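You operate a simulated robot arm through the tools that you are given. There is no shell and no other tool.

You are at the controls of a simulated robot arm. One attempt, no reset.

TASK
Prime most of the bare patch on cover TWO, close the grey tin.
Fine: green brush, primer from the grey tin; a narrow rim of the patch may stay bare; the brush goes back in its holder; the lid sits down; keep off the wet primer; the other cover stays bare. A coat counts when it lies all over at full strength: go over it till it gets no stronger.

The check looks at the end state, three seconds after you hand in, the way a careful person would. Anything else that was tipped, shoved, dropped, spilled or broken makes it a failure. Lids that push on must go on centred and level and be pressed home; caps that screw on are set level and turned clockwise until they are tight.

THE ROBOT
A 6-joint arm with a two-finger gripper, fixed in place. Base frame: the origin is at the foot of the arm, x ahead of it, y to its left, z up. Readings come in m, rad, newtons and seconds.
Its first joint turns from -2.897 to 2.897 rad. Payload 3.43 kg.
Tool frame: the origin (TCP) lies between the finger pads and is the grasp point; the fingertips stand 0.02 m ahead of it; z points along the fingers, y is the line along which they close. Largest opening 0.19 m; the body of the gripper starts 0.248 m behind the TCP.
Orientation is that of the tool frame in the base frame, as a unit quaternion [x, y, z, w]. With the fingers straight down and closing along the base's y, the tool's x points along the base's -x, its y along +y and its z along -z.

THE INTERFACE
- The arm moves only by the tool send_rows. Its argument "deltas" is a list of rows, each an object (a shift or turn left out is 0, a gripper value left out holds the last) with "translation": the shift along the tool's x, y, z in units of 500 mm (1.0 is 500 mm), a list of three; "dr": the turn, a rotation vector about the tool's x, y, z in units of 45 degrees (1.0 is 45 degrees), a list of three; "grip": the closure, from 0 (fully open) to 1 (shut). In form: [{"translation": [tx, ty, tz], "dr": [wx, wy, wz], "grip": grip}, ...]. A call has 1 to 20 rows; each row is the pose to reach, as a shift and turn from the pose commanded when the call began, along the tool's axes at that moment. A call with a number of a shift or a turn outside -1 to 1 is refused whole. Rows are played at 5 a second. More than 0.05 m and 0.15 rad between two rows, or a gripper value outside its range, and nothing of the call is played. Where a pose cannot be reached the arm comes as near as it can. A force on the tool above 40 N (or 10 N above the force at the start of the call, whichever is more), or a blocked arm, ends the call early, and 0.2 s more pass. Each finger travels about 0.045 m/s and halts on what it meets, pressing with about 28 N; the grip force reading is that of the motor and also rises with nothing between the fingers. The clock runs only during rows and for 0.2 s after the last one: add rows that repeat a pose to give the fingers time. It gives the time, the measured TCP pose, the force on the tool (base axes), the opening and the grip force at its end, in the units of the frame above (readings bear some noise), with the torque about the TCP (base axes, N m) and any sound that the robot's microphone picked up, and new pictures: "views" is both (left out), scene, wrist or none.
- Cameras (640 x 400 px; columns grow to the right, rows downward): "scene" is fixed at [0.2187, -0.6568, 1.5511]; the picture's right is [0.88, -0.48, 0.00], its down [-0.19, -0.34, -0.92] and it looks along [0.44, 0.81, -0.39] (base axes); focal length 345 px, centre (320, 200). "wrist" rides on the gripper at [0.07, -0.008, -0.288] in the tool frame; the picture's right is [0.12, 0.99, 0.00], its down [-0.96, 0.12, -0.25] and it looks along [-0.25, 0.03, 0.97] (tool axes); focal length 261 px, centre (320, 200). There is no depth. A picture from a camera that has moved, and an enlarged one, comes with that camera's place and axes in the base frame and with its lens. The place of the scene camera against the robot may be out by one fixed shift of up to 0.025 m in any direction.
- raise_lower(by): slides the trunk up (or, below 0, down) by that many m; the arm rides with it, the base frame stays. It gives what a move gives, with no picture.
- close_up(camera, box): a new picture of the part [left, top, right, bottom] of that camera's present view, enlarged. It takes no simulated time.
- finish_job(): hands the job in; it is judged then, once.

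Places have to be worked out from the pictures, the camera data and where the tool is seen. Open the gripper and draw the arm clear of the work before you hand the job in, unless the task says otherwise.

The tools are called after "Request:" as name(argument=value, ...) on one line, values as JSON. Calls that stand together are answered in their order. send_rows: Moves the arm, as the interface text tells. Its arguments: {"type":"object","properties":{"deltas":{"type":"array"},"views":{"type":"string","enum":["both","scene","wrist","none"]}},"required":["deltas"]} The other tools are called the same way: raise_lower (by) slides the trunk up or down; close_up (camera, box) takes an enlarged picture of a part of a camera's view; finish_job () hands the job in.

At the start:

```text
t: 0.0
eef_pos: [0.5806, 0.3365, 1.2689]
orientation: [0.0, 1.0, 0.0, 0.0]
wrist_force: [0.4, 0.6, -0.4]
ft_torque: [0.02, -0.03, 0.04]
gripper_width: 0.1901
grasp_force: 0.1
trunk travel left (down, up): [-0.175, 0.065]
```

scene: 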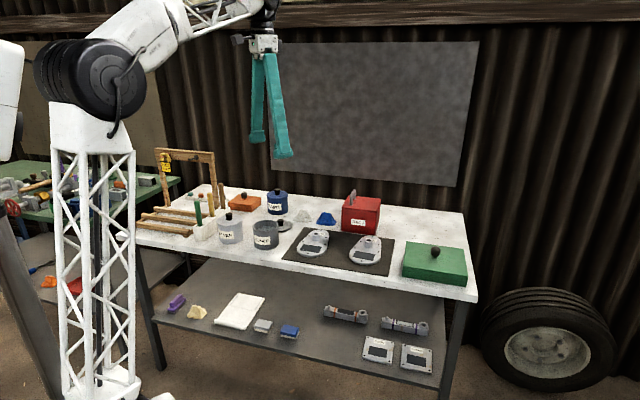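
wrist: 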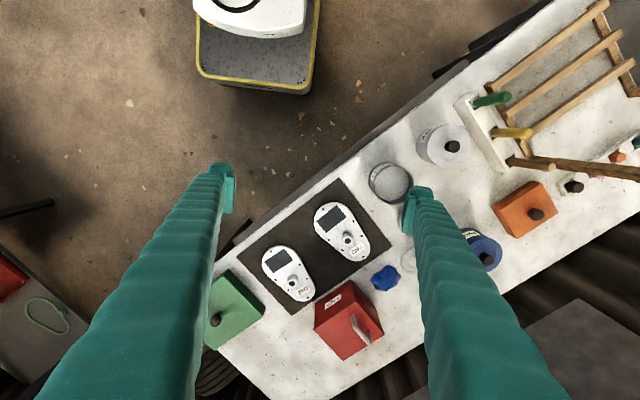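

I'll begin by enlarging both pictures to identify the tins, brushes, covers and lids.

Request:
close_up(camera="scene", box=[130, 140, 330, 265])

Request:
close_up(camera="scene", box=[240, 180, 480, 330])

Request:
close_up(camera="wrist", box=[220, 170, 420, 295])

Request:
close_up(camera="wrist", box=[350, 70, 590, 220])

```text
3.20 times, centred on (230, 202) of scene
camera zoom: at [0.2187, -0.6568, 1.5511], right [0.88, -0.48, 0.0], down [-0.19, -0.34, -0.92], along [0.44, 0.81, -0.39], focal length 1105 px, centre (608, 192)
```

zoom: 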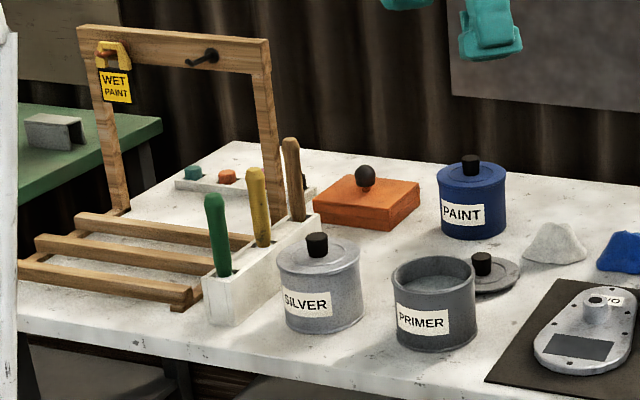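

```text
2.67 times, centred on (360, 255) of scene
camera zoom: at [0.2187, -0.6568, 1.5511], right [0.88, -0.48, 0.0], down [-0.19, -0.34, -0.92], along [0.44, 0.81, -0.39], focal length 921 px, centre (213, 53)
```

zoom: 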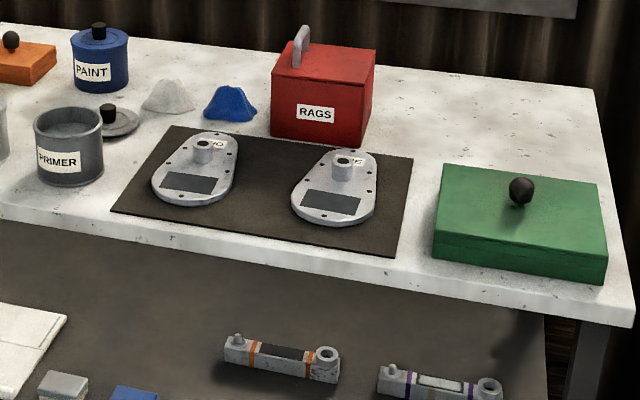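

```text
3.20 times, centred on (320, 232) of wrist
camera zoom: at [0.5085, 0.3269, 1.5562], right [-0.12, 0.99, 0.0], down [0.96, 0.12, 0.25], along [0.25, 0.03, -0.97], focal length 834 px, centre (320, 96)
```

zoom: 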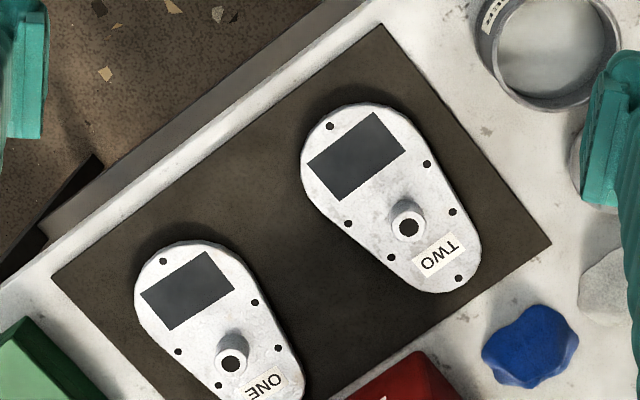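

```text
2.67 times, centred on (470, 145) of wrist
camera zoom: at [0.5085, 0.3269, 1.5562], right [-0.12, 0.99, 0.0], down [0.96, 0.12, 0.25], along [0.25, 0.03, -0.97], focal length 695 px, centre (-80, 347)
```

zoom: 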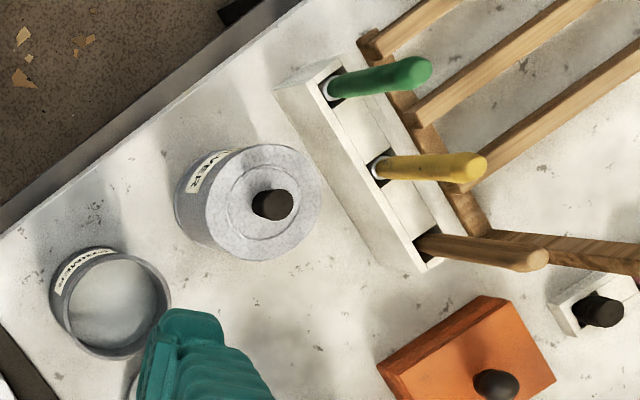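

From the two views I triangulate the bench top at z≈0.84, turned about 45° to the base. The green brush stands upright near (0.40, 0.69), the primer tin is near (0.61, 0.52), its lid near (0.71, 0.62), and cover TWO's patch near (0.73, 0.42). I'll move above the tin and holder area and yaw -45° so the tool lines up with the bench and I get a better look.

Request:
send_rows(deltas=[{"translation": [0.04, 0.053, 0.0], "dr": [0, 0, -0.12]}, {"translation": [0.08, 0.106, 0.0], "dr": [0, 0, -0.24]}, {"translation": [0.12, 0.16, 0.0], "dr": [0, 0, -0.37]}, {"translation": [0.16, 0.213, 0.0], "dr": [0, 0, -0.5]}, {"translation": [0.2, 0.266, 0.0], "dr": [0, 0, -0.63]}, {"translation": [0.24, 0.32, 0.0], "dr": [0, 0, -0.76]}, {"translation": [0.28, 0.373, 0.0], "dr": [0, 0, -0.88]}, {"translation": [0.32, 0.427, 0.0], "dr": [0, 0, -1.0]}, {"translation": [0.32, 0.427, 0.0], "dr": [0, 0, -1.0]}])

```text
t: 2.0
eef_pos: [0.4206, 0.5501, 1.2704]
orientation: [-0.383, 0.924, 0.0, 0.0]
wrist_force: [-1.3, -0.7, -0.2]
ft_torque: [-0.03, 0.02, 0.0]
gripper_width: 0.1897
grasp_force: 0.1
trunk travel left (down, up): [-0.175, 0.065]
camera wrist: at [0.3757, 0.4939, 1.556], right [-0.79, 0.62, 0.0], down [0.6, 0.76, 0.25], along [0.15, 0.19, -0.97], focal length 261 px, centre (320, 200)
```

scene: 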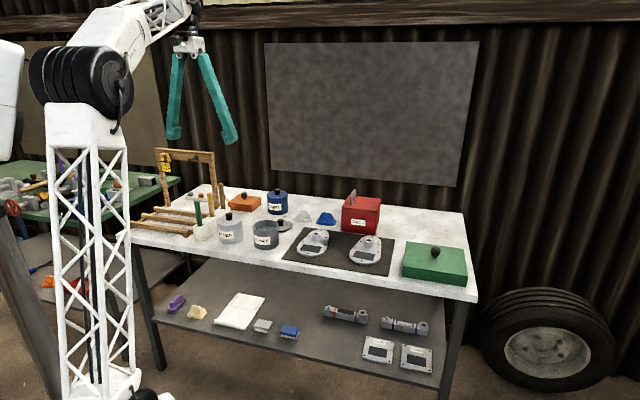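
wrist: 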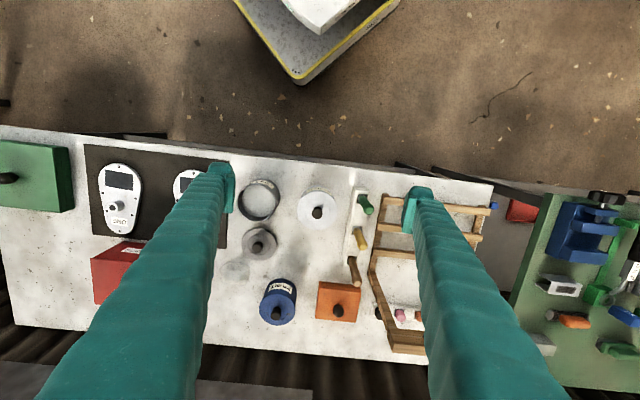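

The new view shows the tins, the lid and the holder between the fingers. I'll enlarge them to measure.

Request:
close_up(camera="wrist", box=[230, 165, 390, 265])

Request:
close_up(camera="wrist", box=[330, 170, 410, 220])

Request:
close_up(camera="scene", box=[190, 175, 310, 250])

```text
4.00 times, centred on (310, 215) of wrist
camera zoom: at [0.3757, 0.4939, 1.556], right [-0.79, 0.62, 0.0], down [0.6, 0.76, 0.25], along [0.15, 0.19, -0.97], focal length 1043 px, centre (360, 140)
```

zoom: 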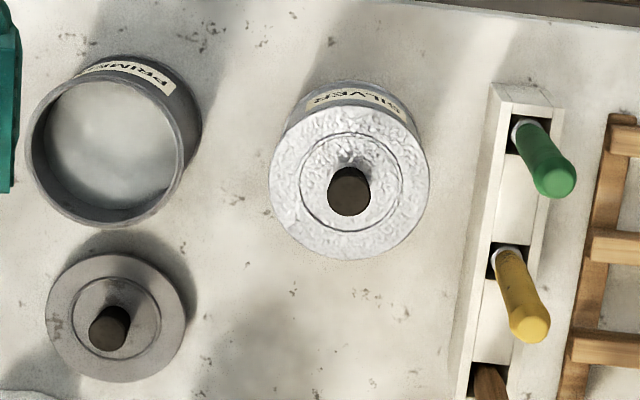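

```text
8.00 times, centred on (370, 195) of wrist
camera zoom: at [0.3757, 0.4939, 1.556], right [-0.79, 0.62, 0.0], down [0.6, 0.76, 0.25], along [0.15, 0.19, -0.97], focal length 2085 px, centre (-80, 240)
```

zoom: 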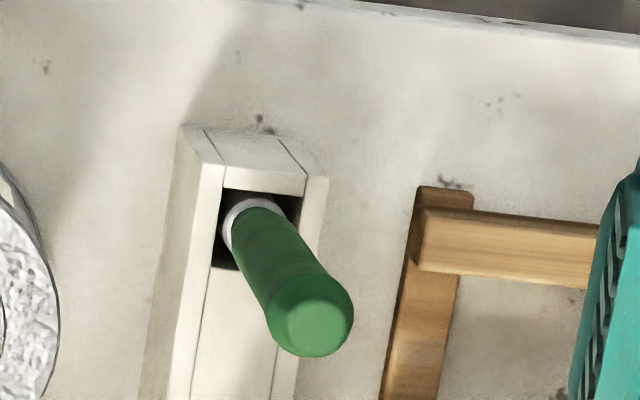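

```text
5.33 times, centred on (250, 212) of scene
camera zoom: at [0.2187, -0.6568, 1.5511], right [0.88, -0.48, 0.0], down [-0.19, -0.34, -0.92], along [0.44, 0.81, -0.39], focal length 1841 px, centre (693, 133)
```

zoom: 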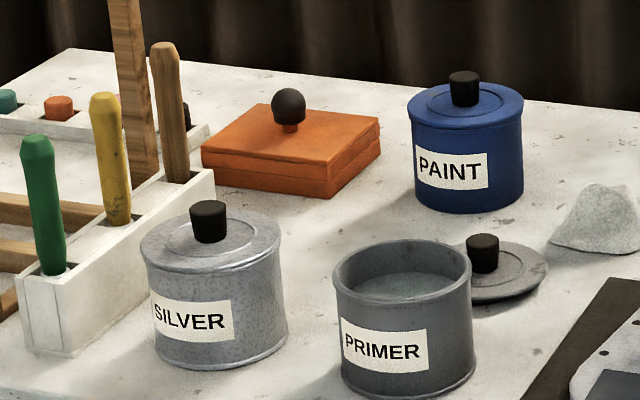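

The green brush is a round upright handle with its top near (0.393, 0.690, ~1.0), and the holder top is about 0.89. I'll move above it with the fingers partly closed to about 0.085 m, staying higher than the handle, and look again.

Request:
send_rows(deltas=[{"translation": [-0.032, 0.047, 0.06], "grip": 0.55}, {"translation": [-0.064, 0.095, 0.12]}, {"translation": [-0.095, 0.142, 0.18]}, {"translation": [-0.127, 0.19, 0.24]}, {"translation": [-0.159, 0.237, 0.28]}, {"translation": [-0.159, 0.237, 0.28]}, {"translation": [-0.159, 0.237, 0.28]}])

```text
t: 3.6
eef_pos: [0.3918, 0.6897, 1.1287]
orientation: [-0.382, 0.924, 0.0, 0.0]
wrist_force: [0.3, 0.4, -0.4]
ft_torque: [0.02, -0.01, 0.01]
gripper_width: 0.0856
grasp_force: 0.1
trunk travel left (down, up): [-0.175, 0.065]
camera wrist: at [0.3475, 0.6336, 1.4152], right [-0.79, 0.62, 0.0], down [0.6, 0.76, 0.25], along [0.15, 0.19, -0.97], focal length 261 px, centre (320, 200)
```

scene: 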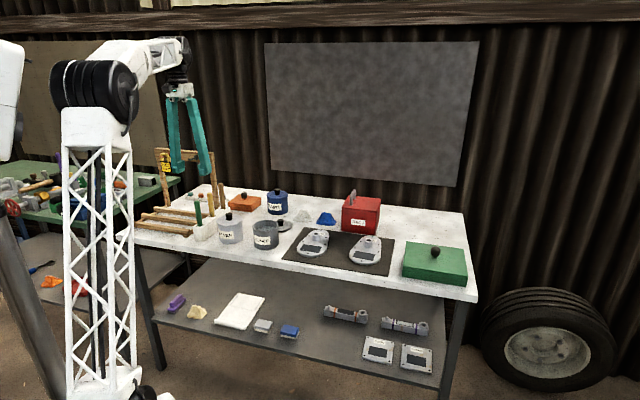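
wrist: 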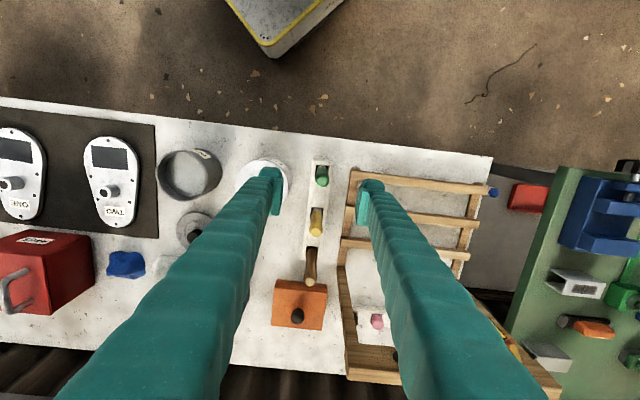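

The fingers straddle the brush line. I'll enlarge the view to refine the brush position, and measure the tin, lid and cover TWO from here as well.

Request:
close_up(camera="wrist", box=[280, 150, 360, 200])

Request:
close_up(camera="wrist", box=[70, 120, 280, 251])

Request:
close_up(camera="scene", box=[150, 90, 310, 250])

```text
8.00 times, centred on (320, 175) of wrist
camera zoom: at [0.3475, 0.6336, 1.4152], right [-0.79, 0.62, 0.0], down [0.6, 0.76, 0.25], along [0.15, 0.19, -0.97], focal length 2085 px, centre (320, 400)
```

zoom: 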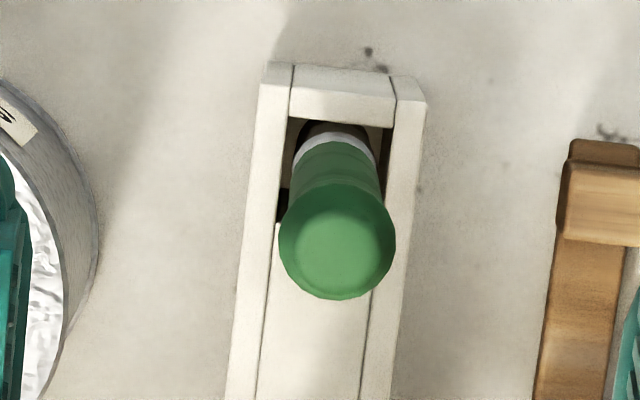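

```text
3.05 times, centred on (175, 186) of wrist
camera zoom: at [0.3475, 0.6336, 1.4152], right [-0.79, 0.62, 0.0], down [0.6, 0.76, 0.25], along [0.15, 0.19, -0.97], focal length 794 px, centre (762, 244)
```

zoom: 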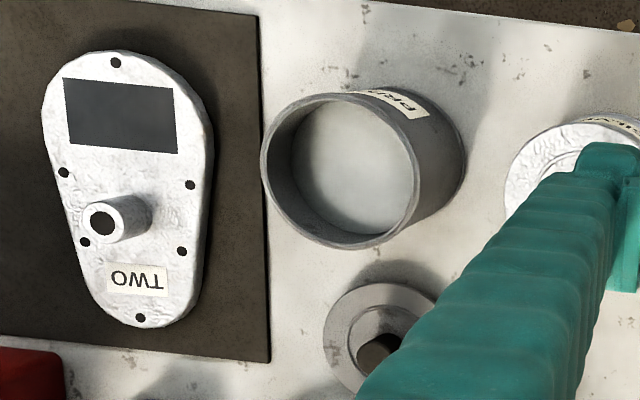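

```text
2.50 times, centred on (230, 170) of scene
camera zoom: at [0.2187, -0.6568, 1.5511], right [0.88, -0.48, 0.0], down [-0.19, -0.34, -0.92], along [0.44, 0.81, -0.39], focal length 863 px, centre (545, 275)
```

zoom: 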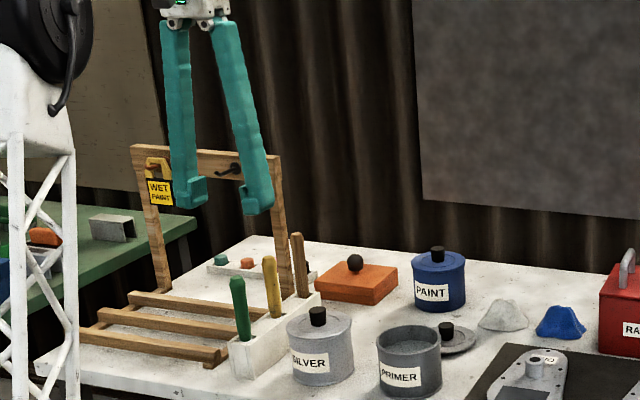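

From two wrist views the green handle's top triangulates to (R=-0.215, B=0.768 in bench axes), which is about (0.390, 0.694, 0.99), with a diameter of about 0.024. I'll lower straight down to TCP z≈0.96 with a 5 mm sideways correction.

Request:
send_rows(deltas=[{"translation": [-0.003, 0.01, 0.08]}, {"translation": [-0.003, 0.01, 0.16]}, {"translation": [-0.003, 0.01, 0.24]}, {"translation": [-0.003, 0.01, 0.3]}, {"translation": [-0.003, 0.01, 0.337]}, {"translation": [-0.003, 0.01, 0.337]}])

```text
t: 5.0
eef_pos: [0.3887, 0.6946, 0.9596]
orientation: [-0.382, 0.924, 0.0, 0.0]
wrist_force: [0.9, -0.8, -0.5]
ft_torque: [-0.01, -0.02, 0.02]
gripper_width: 0.0852
grasp_force: 0.1
trunk travel left (down, up): [-0.175, 0.065]
camera wrist: at [0.3448, 0.6373, 1.2466], right [-0.79, 0.62, 0.0], down [0.6, 0.76, 0.25], along [0.15, 0.19, -0.97], focal length 261 px, centre (320, 200)
```

scene: 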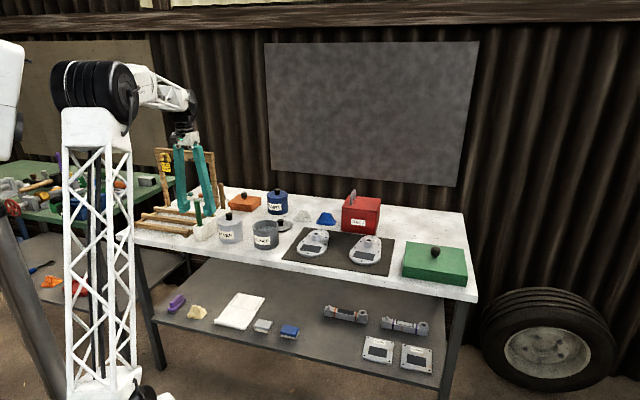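
wrist: 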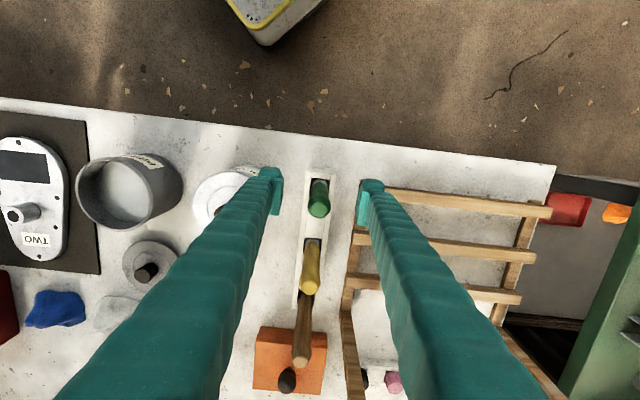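

Request:
close_up(camera="wrist", box=[256, 150, 384, 230])

Request:
close_up(camera="scene", box=[150, 120, 278, 250])

```text
5.00 times, centred on (320, 190) of wrist
camera zoom: at [0.3448, 0.6373, 1.2466], right [-0.79, 0.62, 0.0], down [0.6, 0.76, 0.25], along [0.15, 0.19, -0.97], focal length 1303 px, centre (320, 250)
```

zoom: 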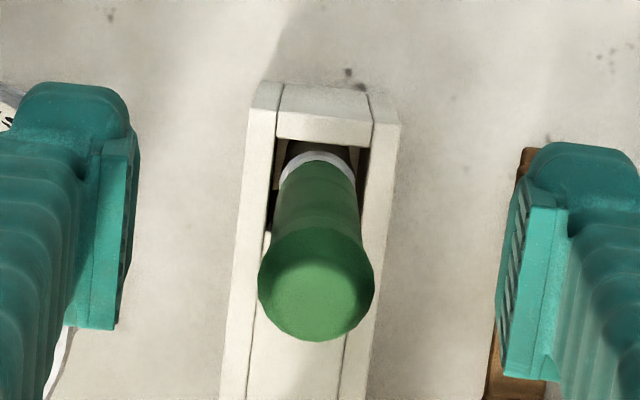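

```text
3.08 times, centred on (214, 185) of scene
camera zoom: at [0.2187, -0.6568, 1.5511], right [0.88, -0.48, 0.0], down [-0.19, -0.34, -0.92], along [0.44, 0.81, -0.39], focal length 1062 px, centre (646, 246)
```

zoom: 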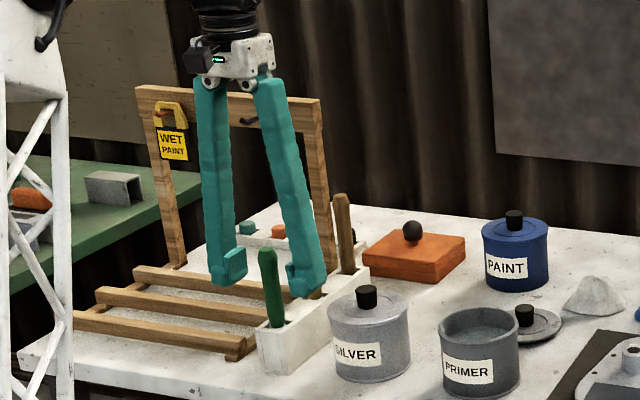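

The handle top measures within about 1 mm of the TCP line, and both fingers have clear space around it. I'll close the gripper on the handle.

Request:
send_rows(deltas=[{"grip": 0.7}, {"grip": 0.8}, {"grip": 0.9}, {"grip": 1.0}, {"grip": 1.0}, {"grip": 1.0}, {"grip": 1.0}])

```text
t: 6.6
eef_pos: [0.3891, 0.6926, 0.9604]
orientation: [-0.383, 0.924, 0.0, 0.0]
wrist_force: [0.7, -0.2, 0.2]
ft_torque: [-0.02, 0.02, 0.01]
gripper_width: 0.0198
grasp_force: 28.6
trunk travel left (down, up): [-0.175, 0.065]
camera wrist: at [0.3448, 0.6373, 1.2469], right [-0.79, 0.62, 0.0], down [0.6, 0.76, 0.25], along [0.15, 0.19, -0.97], focal length 261 px, centre (320, 200)
```

scene: 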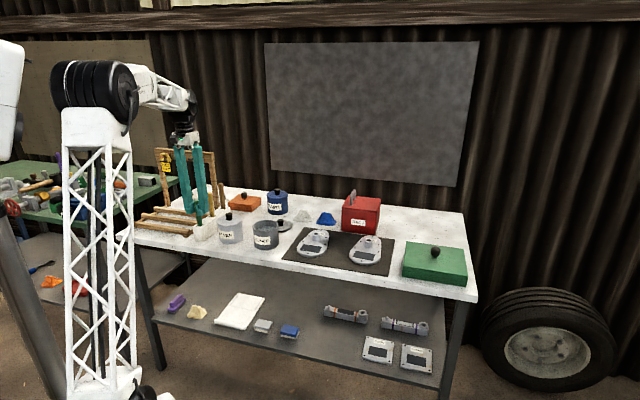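
wrist: 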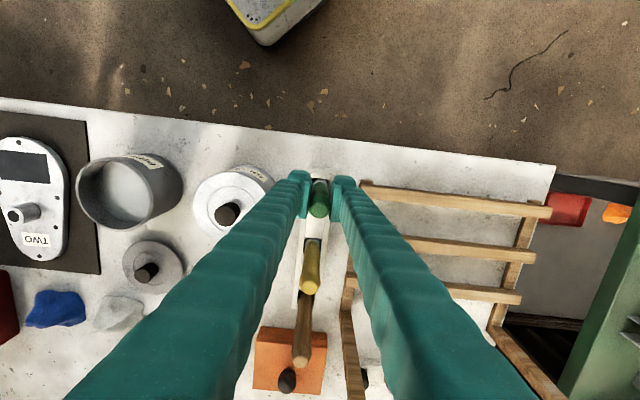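

The brush is gripped at an opening of 0.0198 m. I'll lift it straight up 0.16 m and look at the bristles.

Request:
send_rows(deltas=[{"translation": [0, 0, -0.04]}, {"translation": [0, 0, -0.08]}, {"translation": [0, 0, -0.12]}, {"translation": [0, 0, -0.18]}, {"translation": [0, 0, -0.25]}, {"translation": [0, 0, -0.32]}, {"translation": [0, 0, -0.32]}])

```text
t: 8.2
eef_pos: [0.3881, 0.6942, 1.1195]
orientation: [-0.383, 0.924, 0.0, 0.0]
wrist_force: [0.4, -0.2, 0.1]
ft_torque: [-0.01, -0.01, 0.0]
gripper_width: 0.0198
grasp_force: 28.1
trunk travel left (down, up): [-0.175, 0.065]
camera wrist: at [0.3447, 0.6381, 1.4078], right [-0.79, 0.62, 0.0], down [0.6, 0.76, 0.25], along [0.15, 0.19, -0.97], focal length 261 px, centre (320, 200)
```

scene: 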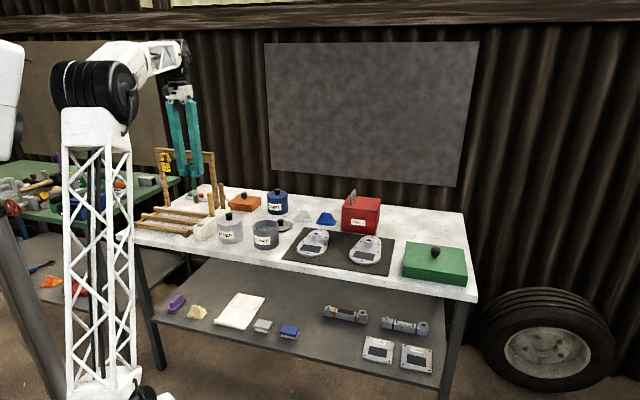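
wrist: 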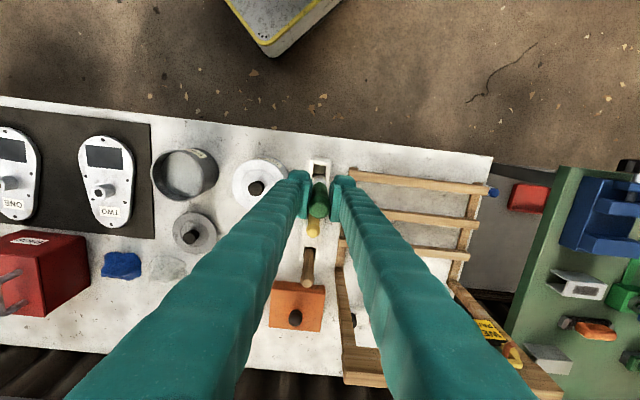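

Request:
close_up(camera="scene", box=[150, 150, 246, 246])

Request:
close_up(camera="wrist", box=[280, 150, 360, 200])

Request:
close_up(camera="wrist", box=[70, 125, 230, 255])

```text
4.17 times, centred on (198, 198) of scene
camera zoom: at [0.2187, -0.6568, 1.5511], right [0.88, -0.48, 0.0], down [-0.19, -0.34, -0.92], along [0.44, 0.81, -0.39], focal length 1438 px, centre (828, 208)
```

zoom: 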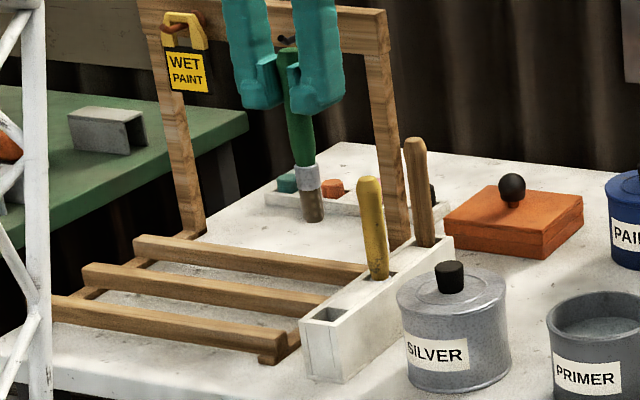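

```text
8.00 times, centred on (320, 175) of wrist
camera zoom: at [0.3447, 0.6381, 1.4078], right [-0.79, 0.62, 0.0], down [0.6, 0.76, 0.25], along [0.15, 0.19, -0.97], focal length 2085 px, centre (320, 400)
```

zoom: 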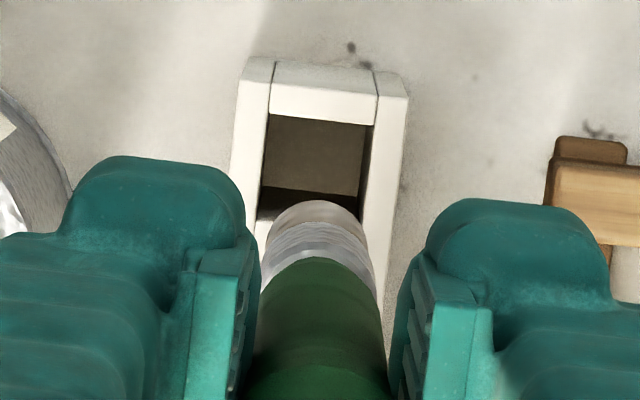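

```text
3.08 times, centred on (150, 190) of wrist
camera zoom: at [0.3447, 0.6381, 1.4078], right [-0.79, 0.62, 0.0], down [0.6, 0.76, 0.25], along [0.15, 0.19, -0.97], focal length 802 px, centre (843, 231)
```

zoom: 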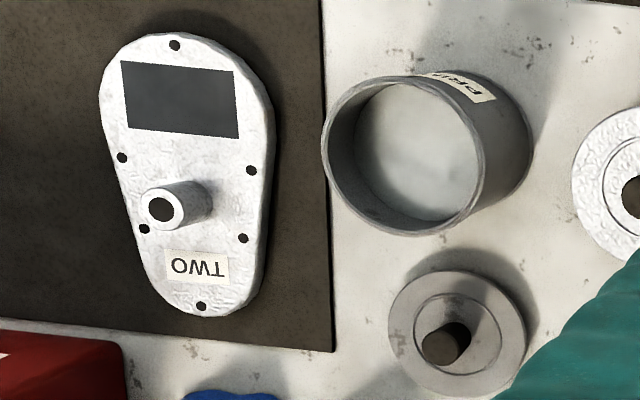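

The brush hangs vertical with the bristle tip about 0.135 m below the TCP. The primer rim triangulates to about (R=0.059, B=0.809, z=0.903) and the primer surface to about z=0.87. I'll carry the brush over the tin at this height and check the alignment before dipping.

Request:
send_rows(deltas=[{"translation": [-0.012, -0.078, 0]}, {"translation": [-0.024, -0.157, 0]}, {"translation": [-0.036, -0.235, 0]}, {"translation": [-0.048, -0.313, 0]}, {"translation": [-0.06, -0.392, 0]}, {"translation": [-0.072, -0.47, 0]}, {"translation": [-0.0834, -0.548, 0]}, {"translation": [-0.0834, -0.548, 0]}, {"translation": [-0.0834, -0.548, 0]}])

```text
t: 10.2
eef_pos: [0.6124, 0.5291, 1.1197]
orientation: [-0.382, 0.924, 0.0, 0.0]
wrist_force: [-0.8, 0.5, -0.5]
ft_torque: [-0.02, 0.0, 0.02]
gripper_width: 0.0195
grasp_force: 27.8
trunk travel left (down, up): [-0.175, 0.065]
camera wrist: at [0.5676, 0.473, 1.4074], right [-0.79, 0.62, 0.0], down [0.6, 0.76, 0.25], along [0.15, 0.19, -0.97], focal length 261 px, centre (320, 200)
```

scene: 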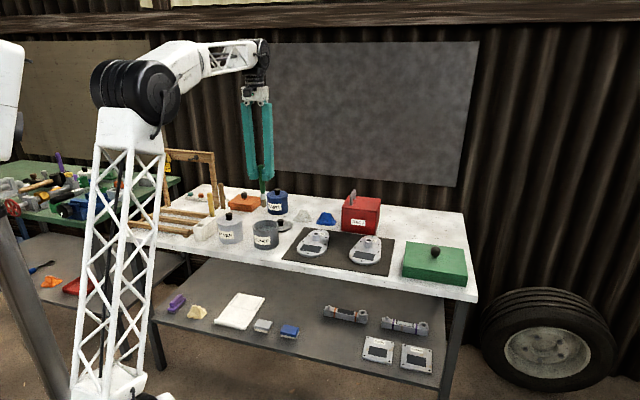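
wrist: 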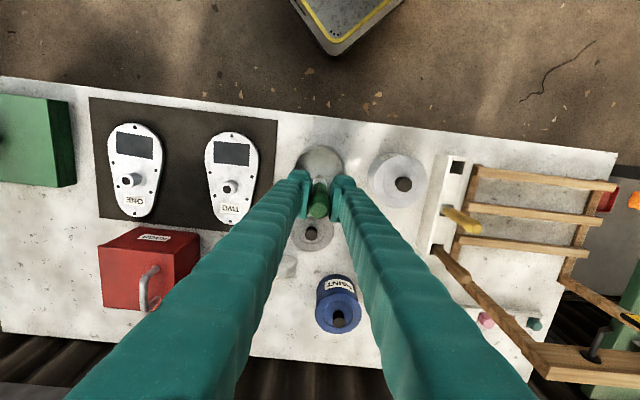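

Request:
close_up(camera="wrist", box=[270, 130, 370, 192])

Request:
close_up(camera="wrist", box=[190, 115, 290, 240])

Request:
close_up(camera="scene", box=[210, 160, 330, 260])

```text
6.40 times, centred on (320, 161) of wrist
camera zoom: at [0.5676, 0.473, 1.4074], right [-0.79, 0.62, 0.0], down [0.6, 0.76, 0.25], along [0.15, 0.19, -0.97], focal length 1668 px, centre (320, 450)
```

zoom: 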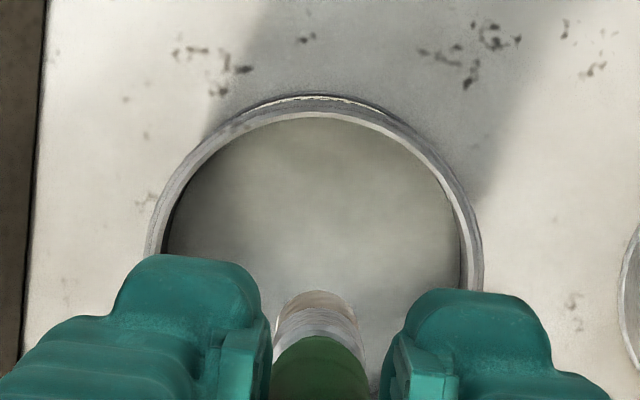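

```text
3.20 times, centred on (240, 178) of wrist
camera zoom: at [0.5676, 0.473, 1.4074], right [-0.79, 0.62, 0.0], down [0.6, 0.76, 0.25], along [0.15, 0.19, -0.97], focal length 834 px, centre (576, 272)
```

zoom: 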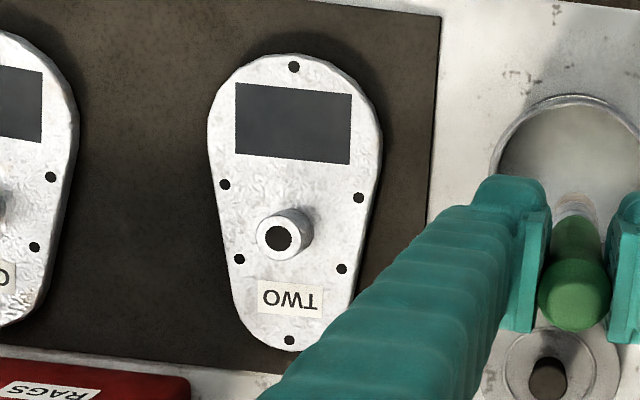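

```text
4.00 times, centred on (270, 210) of scene
camera zoom: at [0.2187, -0.6568, 1.5511], right [0.88, -0.48, 0.0], down [-0.19, -0.34, -0.92], along [0.44, 0.81, -0.39], focal length 1381 px, centre (520, 160)
```

zoom: 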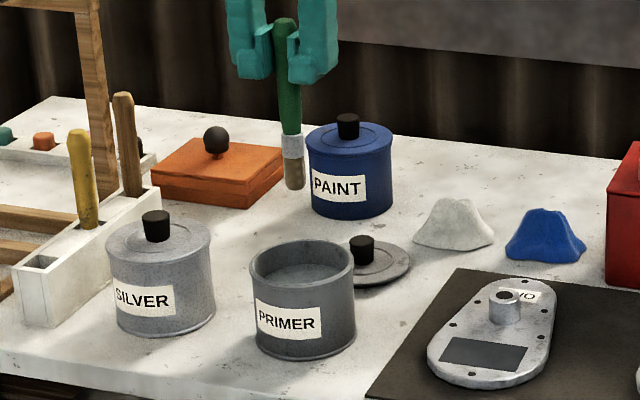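

The tin rim centre computes to (R=0.060, B=0.807), directly under the brush. I'll lower to TCP z≈0.99, which puts the bristles about 15 mm into the primer.

Request:
send_rows(deltas=[{"translation": [0, 0, 0.08]}, {"translation": [0, 0, 0.15]}, {"translation": [0, 0, 0.2]}, {"translation": [0, 0, 0.23]}, {"translation": [0, 0, 0.26]}, {"translation": [0, 0, 0.26]}])

```text
t: 11.6
eef_pos: [0.6124, 0.5303, 0.992]
orientation: [-0.382, 0.924, 0.0, 0.0]
wrist_force: [1.5, -0.1, 30.1]
ft_torque: [0.15, -0.15, 0.0]
gripper_width: 0.0194
grasp_force: 28.3
trunk travel left (down, up): [-0.175, 0.065]
camera wrist: at [0.5674, 0.4731, 1.2791], right [-0.79, 0.62, 0.0], down [0.6, 0.76, 0.25], along [0.15, 0.2, -0.97], focal length 261 px, centre (320, 200)
```

scene: 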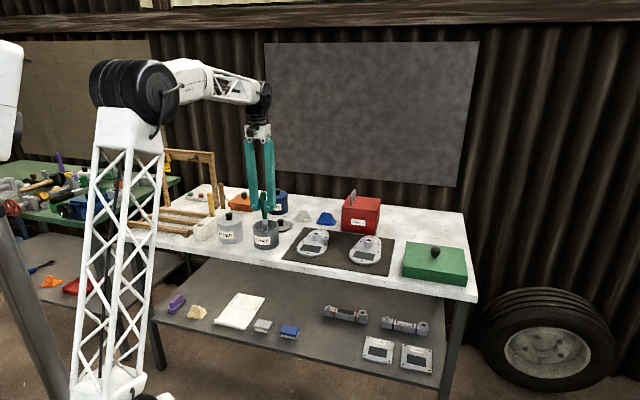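
wrist: 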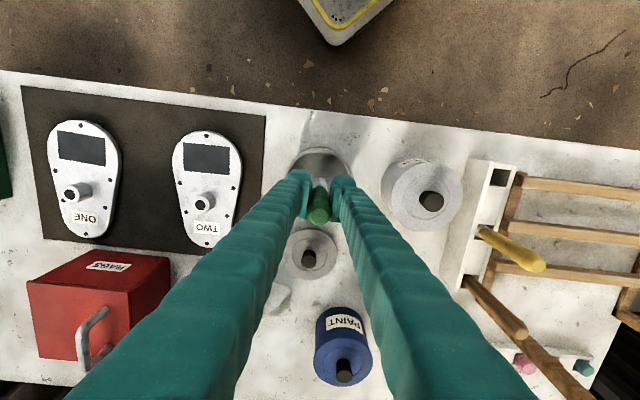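

The force reads 30 N upward, so the bristles are pressing on something firm about where I placed the primer surface. I'll ease up 4 mm and read again.

Request:
send_rows(deltas=[{"translation": [0, 0, -0.008]}, {"translation": [0, 0, -0.008]}])

Request:
close_up(camera="scene", box=[210, 160, 330, 260])

Request:
close_up(camera="wrist", box=[270, 130, 370, 230])

```text
t: 12.2
eef_pos: [0.6129, 0.5302, 0.9928]
orientation: [-0.383, 0.924, -0.001, -0.001]
wrist_force: [-0.2, 0.3, -0.1]
ft_torque: [0.06, 0.02, 0.0]
gripper_width: 0.02
grasp_force: 28.2
trunk travel left (down, up): [-0.175, 0.065]
camera wrist: at [0.5684, 0.4739, 1.2808], right [-0.79, 0.62, 0.0], down [0.6, 0.76, 0.25], along [0.15, 0.19, -0.97], focal length 261 px, centre (320, 200)
```

scene: 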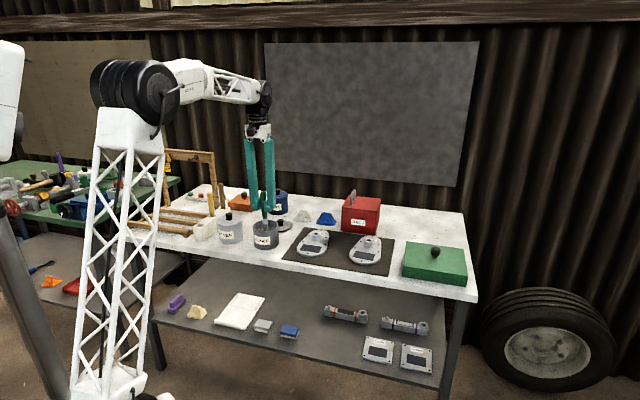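
wrist: 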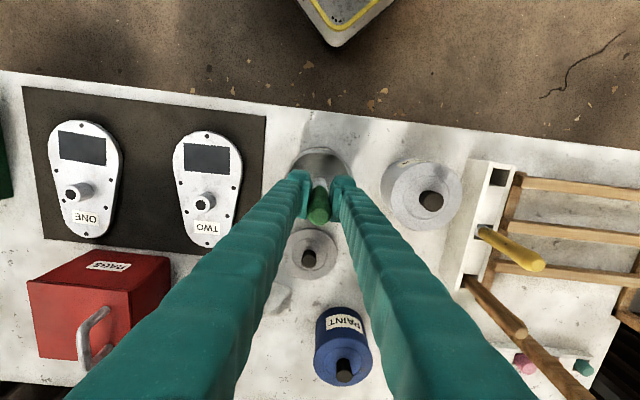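

```text
4.00 times, centred on (270, 210) of scene
camera zoom: at [0.2187, -0.6568, 1.5511], right [0.88, -0.48, 0.0], down [-0.19, -0.34, -0.92], along [0.44, 0.81, -0.39], focal length 1381 px, centre (520, 160)
```

zoom: 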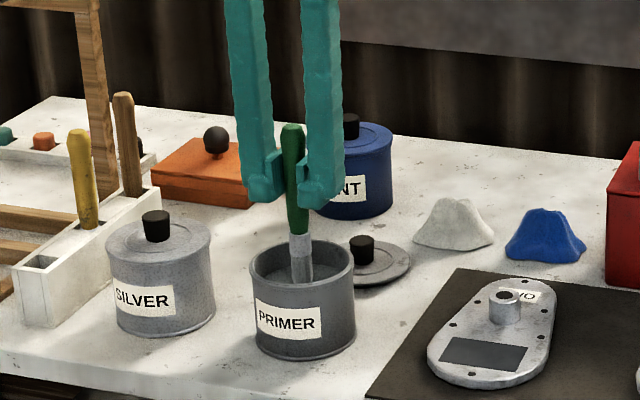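

```text
4.00 times, centred on (320, 180) of wrist
camera zoom: at [0.5684, 0.4739, 1.2808], right [-0.79, 0.62, 0.0], down [0.6, 0.76, 0.25], along [0.15, 0.19, -0.97], focal length 1043 px, centre (320, 280)
```

zoom: 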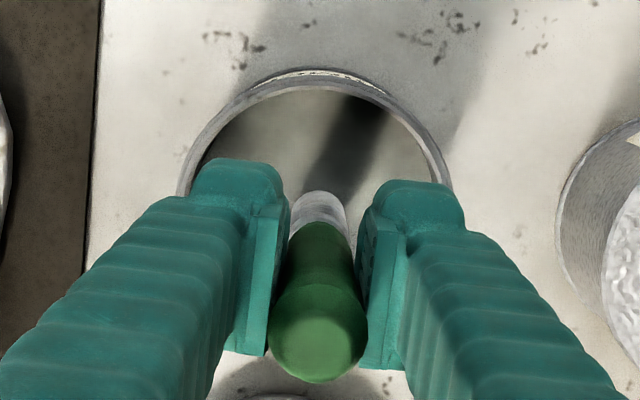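

The bristles look grey now, and the handle slid up about 2 cm in the grip, so the primer surface pushes back and I need lighter contact from here. I'll lift out of the tin, pause over it, and inspect the bristles.

Request:
send_rows(deltas=[{"translation": [0, 0, -0.03]}, {"translation": [0, 0, -0.06]}, {"translation": [0, 0, -0.1]}, {"translation": [0, 0, -0.15]}, {"translation": [0, 0, -0.15]}, {"translation": [0, 0, -0.15]}, {"translation": [0, 0, -0.15]}, {"translation": [0, 0, -0.15]}])

Request:
close_up(camera="scene", box=[230, 170, 302, 250])

Request:
close_up(camera="wrist", box=[270, 130, 370, 230])

```text
t: 14.0
eef_pos: [0.6134, 0.5298, 1.0701]
orientation: [-0.382, 0.924, 0.001, 0.001]
wrist_force: [-0.3, 0.4, -0.9]
ft_torque: [-0.03, 0.01, 0.01]
gripper_width: 0.0196
grasp_force: 28.4
trunk travel left (down, up): [-0.175, 0.065]
camera wrist: at [0.5688, 0.4738, 1.3571], right [-0.79, 0.62, 0.0], down [0.6, 0.76, 0.25], along [0.15, 0.19, -0.97], focal length 261 px, centre (320, 200)
```

scene: 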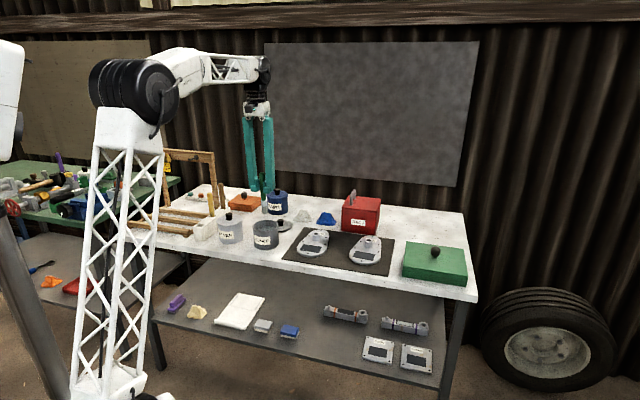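
wrist: 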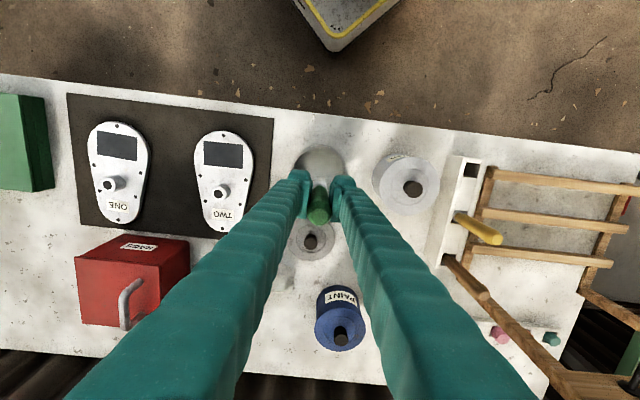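

```text
5.00 times, centred on (266, 210) of scene
camera zoom: at [0.2187, -0.6568, 1.5511], right [0.88, -0.48, 0.0], down [-0.19, -0.34, -0.92], along [0.44, 0.81, -0.39], focal length 1726 px, centre (590, 150)
```

zoom: 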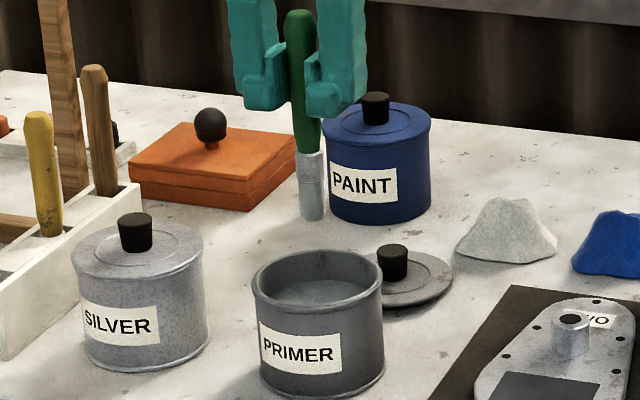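

```text
4.00 times, centred on (320, 180) of wrist
camera zoom: at [0.5688, 0.4738, 1.3571], right [-0.79, 0.62, 0.0], down [0.6, 0.76, 0.25], along [0.15, 0.19, -0.97], focal length 1043 px, centre (320, 280)
```

zoom: 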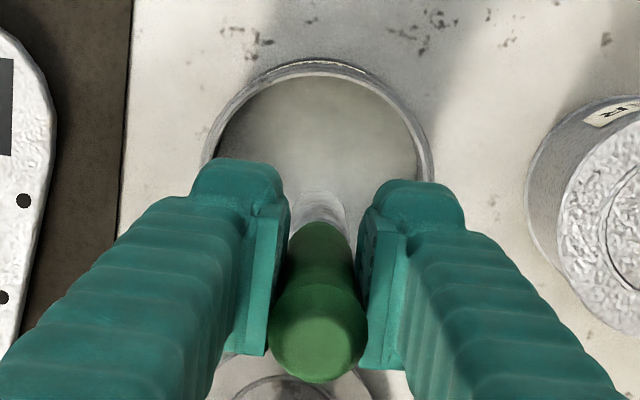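

The bristles have taken up pale grey primer and there's no dripping. The bristle end is now about 0.117 m below the TCP. Triangulating the patch on cover TWO gives R 0.211–0.289, B 0.778–0.825 and surface z≈0.84, so I'll carry the brush over the patch centre (R=0.2495, B=0.801) and look.

Request:
send_rows(deltas=[{"translation": [0.003, -0.07, 0]}, {"translation": [0.006, -0.14, 0]}, {"translation": [0.01, -0.22, 0]}, {"translation": [0.013, -0.3, 0]}, {"translation": [0.016, -0.381, 0]}, {"translation": [0.016, -0.381, 0]}, {"translation": [0.016, -0.381, 0.06]}, {"translation": [0.016, -0.381, 0.12]}, {"translation": [0.016, -0.381, 0.14]}, {"translation": [0.016, -0.381, 0.14]}])

Request:
close_up(camera="scene", box=[270, 170, 370, 280])

Request:
close_up(camera="wrist", box=[260, 130, 380, 230])

```text
t: 16.2
eef_pos: [0.7419, 0.3884, 0.9994]
orientation: [-0.382, 0.924, 0.0, 0.0]
wrist_force: [0.2, -0.1, -1.5]
ft_torque: [-0.01, -0.01, 0.0]
gripper_width: 0.0198
grasp_force: 27.8
trunk travel left (down, up): [-0.175, 0.065]
camera wrist: at [0.6967, 0.3323, 1.2864], right [-0.79, 0.62, 0.0], down [0.6, 0.76, 0.25], along [0.15, 0.19, -0.97], focal length 261 px, centre (320, 200)
```

scene: 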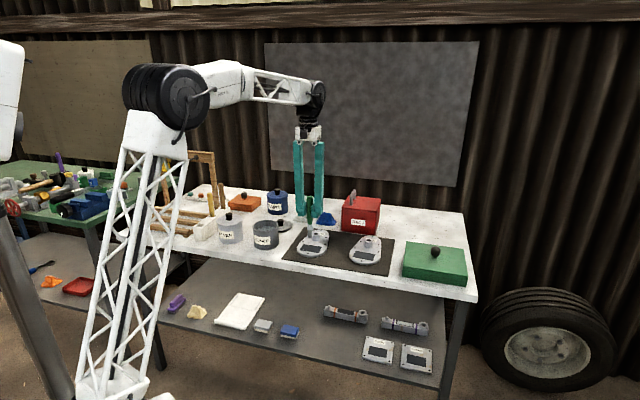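
wrist: 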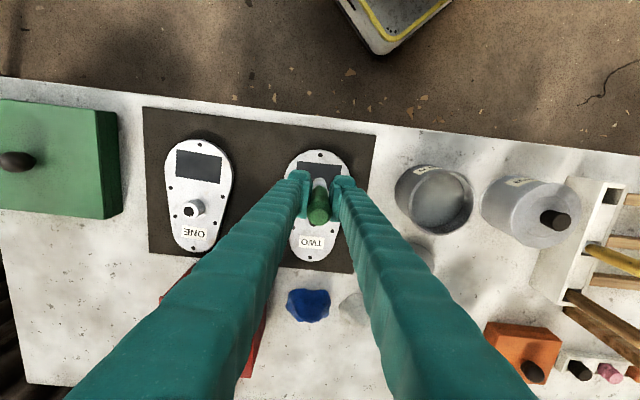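

```text
3.64 times, centred on (320, 225) of scene
camera zoom: at [0.2187, -0.6568, 1.5511], right [0.88, -0.48, 0.0], down [-0.19, -0.34, -0.92], along [0.44, 0.81, -0.39], focal length 1255 px, centre (320, 109)
```

zoom: 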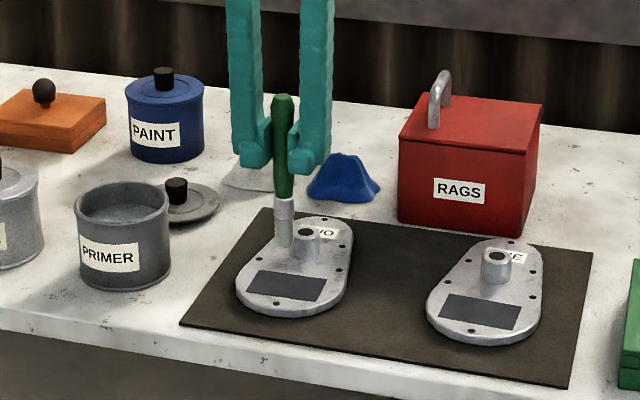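

```text
4.00 times, centred on (320, 180) of wrist
camera zoom: at [0.6967, 0.3323, 1.2864], right [-0.79, 0.62, 0.0], down [0.6, 0.76, 0.25], along [0.15, 0.19, -0.97], focal length 1043 px, centre (320, 280)
```

zoom: 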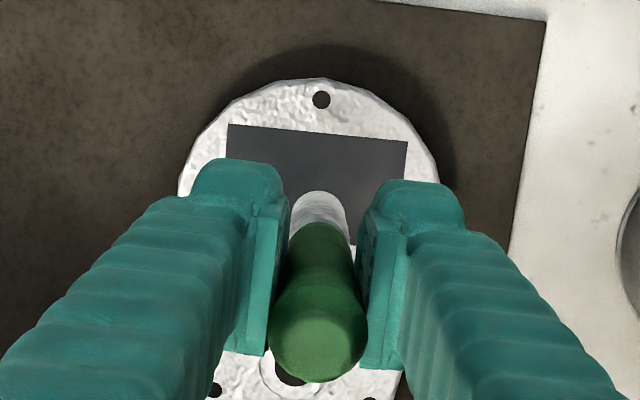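

The brush is over the patch centre within a few mm. I'll lower in small steps to find light contact with the surface.

Request:
send_rows(deltas=[{"translation": [0.006, -0.002, 0.03]}, {"translation": [0.006, -0.002, 0.055]}, {"translation": [0.006, -0.002, 0.068]}, {"translation": [0.006, -0.002, 0.068]}], views="none")

Request:
close_up(camera="scene", box=[285, 195, 365, 265])

```text
t: 17.2
eef_pos: [0.7396, 0.3861, 0.9654]
orientation: [-0.383, 0.924, 0.0, -0.001]
wrist_force: [0.4, -0.2, 0.1]
ft_torque: [0.0, 0.0, 0.0]
gripper_width: 0.0195
grasp_force: 28.2
trunk travel left (down, up): [-0.175, 0.065]
```

```text
5.71 times, centred on (325, 230) of scene
camera zoom: at [0.2187, -0.6568, 1.5511], right [0.88, -0.48, 0.0], down [-0.19, -0.34, -0.92], along [0.44, 0.81, -0.39], focal length 1973 px, centre (291, 29)
```

zoom: 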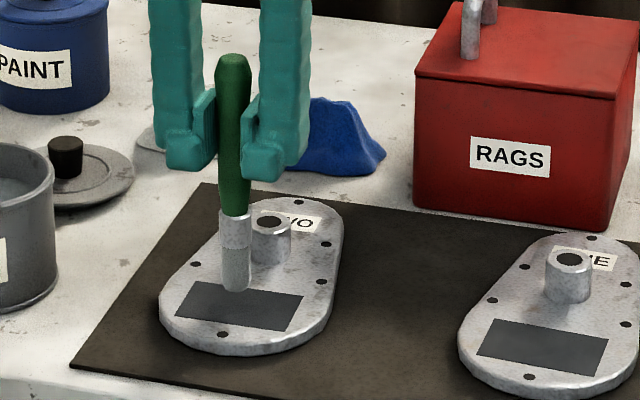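

No contact yet: the bristle end is still a few millimetres above the patch. I'll step down further.

Request:
send_rows(deltas=[{"translation": [0, 0, 0.006]}, {"translation": [0, 0, 0.01]}, {"translation": [0, 0, 0.01]}], views="none")

Request:
close_up(camera="scene", box=[285, 195, 365, 265])

```text
t: 18.0
eef_pos: [0.7407, 0.3864, 0.9616]
orientation: [-0.383, 0.924, 0.0, 0.0]
wrist_force: [0.4, -0.2, -0.8]
ft_torque: [0.0, 0.0, -0.02]
gripper_width: 0.0195
grasp_force: 27.8
trunk travel left (down, up): [-0.175, 0.065]
```

```text
5.71 times, centred on (325, 230) of scene
camera zoom: at [0.2187, -0.6568, 1.5511], right [0.88, -0.48, 0.0], down [-0.19, -0.34, -0.92], along [0.44, 0.81, -0.39], focal length 1973 px, centre (291, 29)
```

zoom: 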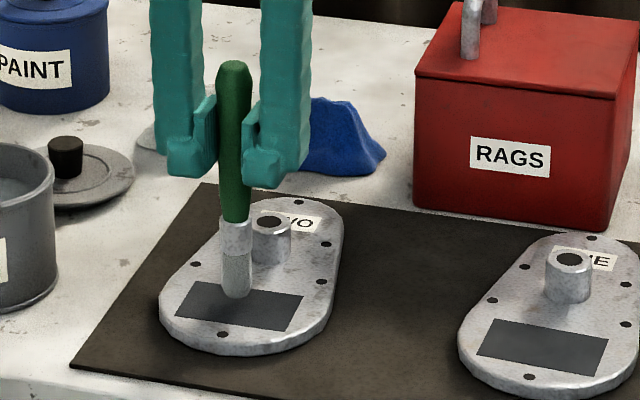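

Still no contact force, so I'll go down another 3 mm.

Request:
send_rows(deltas=[{"translation": [0, 0, 0.003]}, {"translation": [0, 0, 0.006]}, {"translation": [0, 0, 0.006]}], views="none")

Request:
close_up(camera="scene", box=[285, 195, 365, 265])

```text
t: 18.8
eef_pos: [0.7403, 0.3874, 0.9583]
orientation: [-0.383, 0.924, 0.001, -0.001]
wrist_force: [1.1, 0.2, -1.2]
ft_torque: [0.0, 0.01, 0.02]
gripper_width: 0.0199
grasp_force: 27.9
trunk travel left (down, up): [-0.175, 0.065]
```

```text
5.71 times, centred on (325, 230) of scene
camera zoom: at [0.2187, -0.6568, 1.5511], right [0.88, -0.48, 0.0], down [-0.19, -0.34, -0.92], along [0.44, 0.81, -0.39], focal length 1973 px, centre (291, 29)
```

zoom: 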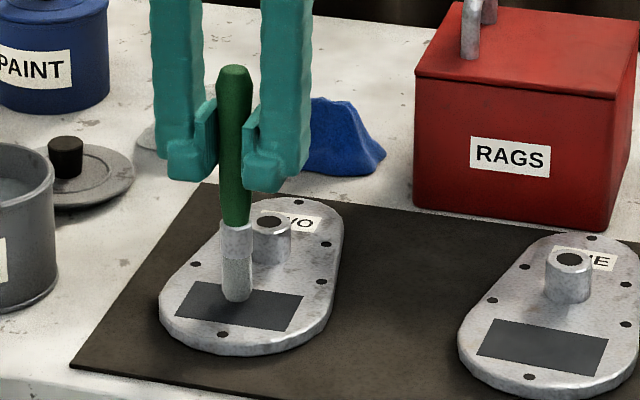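

Still no force at TCP 0.958. I'll step down 2 mm at a time.

Request:
send_rows(deltas=[{"translation": [0, 0, 0.004]}, {"translation": [0, 0, 0.004]}], views="none")

```text
t: 19.4
eef_pos: [0.741, 0.3866, 0.9552]
orientation: [-0.384, 0.924, 0.0, 0.001]
wrist_force: [-1.0, 0.1, -1.4]
ft_torque: [0.03, -0.02, -0.03]
gripper_width: 0.0194
grasp_force: 28.9
trunk travel left (down, up): [-0.175, 0.065]
```

No contact yet, so another 2 mm.

Request:
send_rows(deltas=[{"translation": [0, 0, 0.004]}, {"translation": [0, 0, 0.004]}], views="none")

Request:
close_up(camera="scene", box=[295, 220, 345, 265])

```text
t: 20.0
eef_pos: [0.7412, 0.3871, 0.9554]
orientation: [-0.384, 0.923, 0.0, 0.0]
wrist_force: [0.3, 0.1, -0.1]
ft_torque: [-0.02, -0.01, -0.01]
gripper_width: 0.0195
grasp_force: 28.7
trunk travel left (down, up): [-0.175, 0.065]
```

```text
8.89 times, centred on (320, 242) of scene
camera zoom: at [0.2187, -0.6568, 1.5511], right [0.88, -0.48, 0.0], down [-0.19, -0.34, -0.92], along [0.44, 0.81, -0.39], focal length 3068 px, centre (320, -178)
```

zoom: 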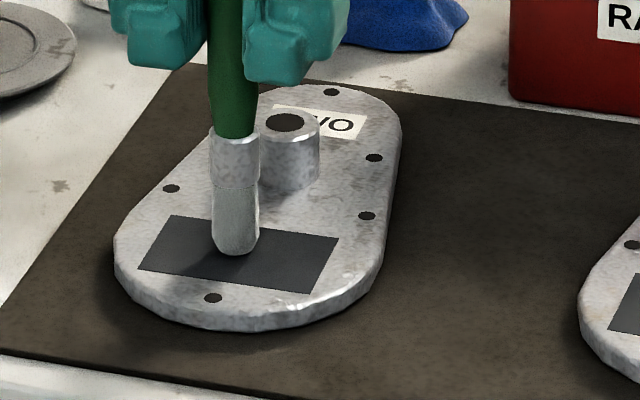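

The bristle end sits right at the patch centre and the TCP may have stopped tracking. I'll go down 2 mm more and watch the force.

Request:
send_rows(deltas=[{"translation": [0, 0, 0.004]}, {"translation": [0, 0, 0.004]}], views="none")

Request:
close_up(camera="scene", box=[295, 220, 345, 265])

```text
t: 20.6
eef_pos: [0.741, 0.3864, 0.9525]
orientation: [-0.383, 0.924, -0.001, 0.0]
wrist_force: [-0.5, -0.5, -0.7]
ft_torque: [0.02, 0.01, -0.01]
gripper_width: 0.0196
grasp_force: 27.6
trunk travel left (down, up): [-0.175, 0.065]
```

```text
8.89 times, centred on (320, 242) of scene
camera zoom: at [0.2187, -0.6568, 1.5511], right [0.88, -0.48, 0.0], down [-0.19, -0.34, -0.92], along [0.44, 0.81, -0.39], focal length 3068 px, centre (320, -178)
```

zoom: 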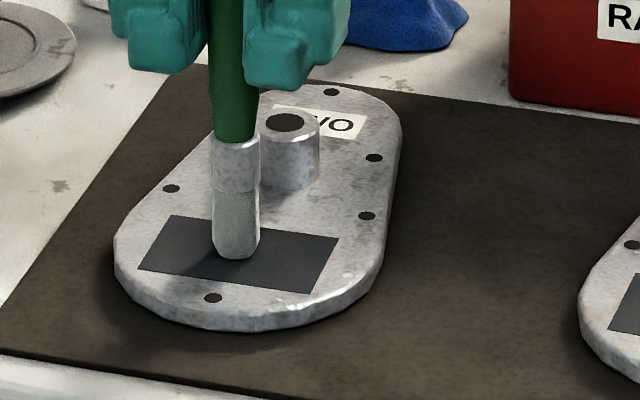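

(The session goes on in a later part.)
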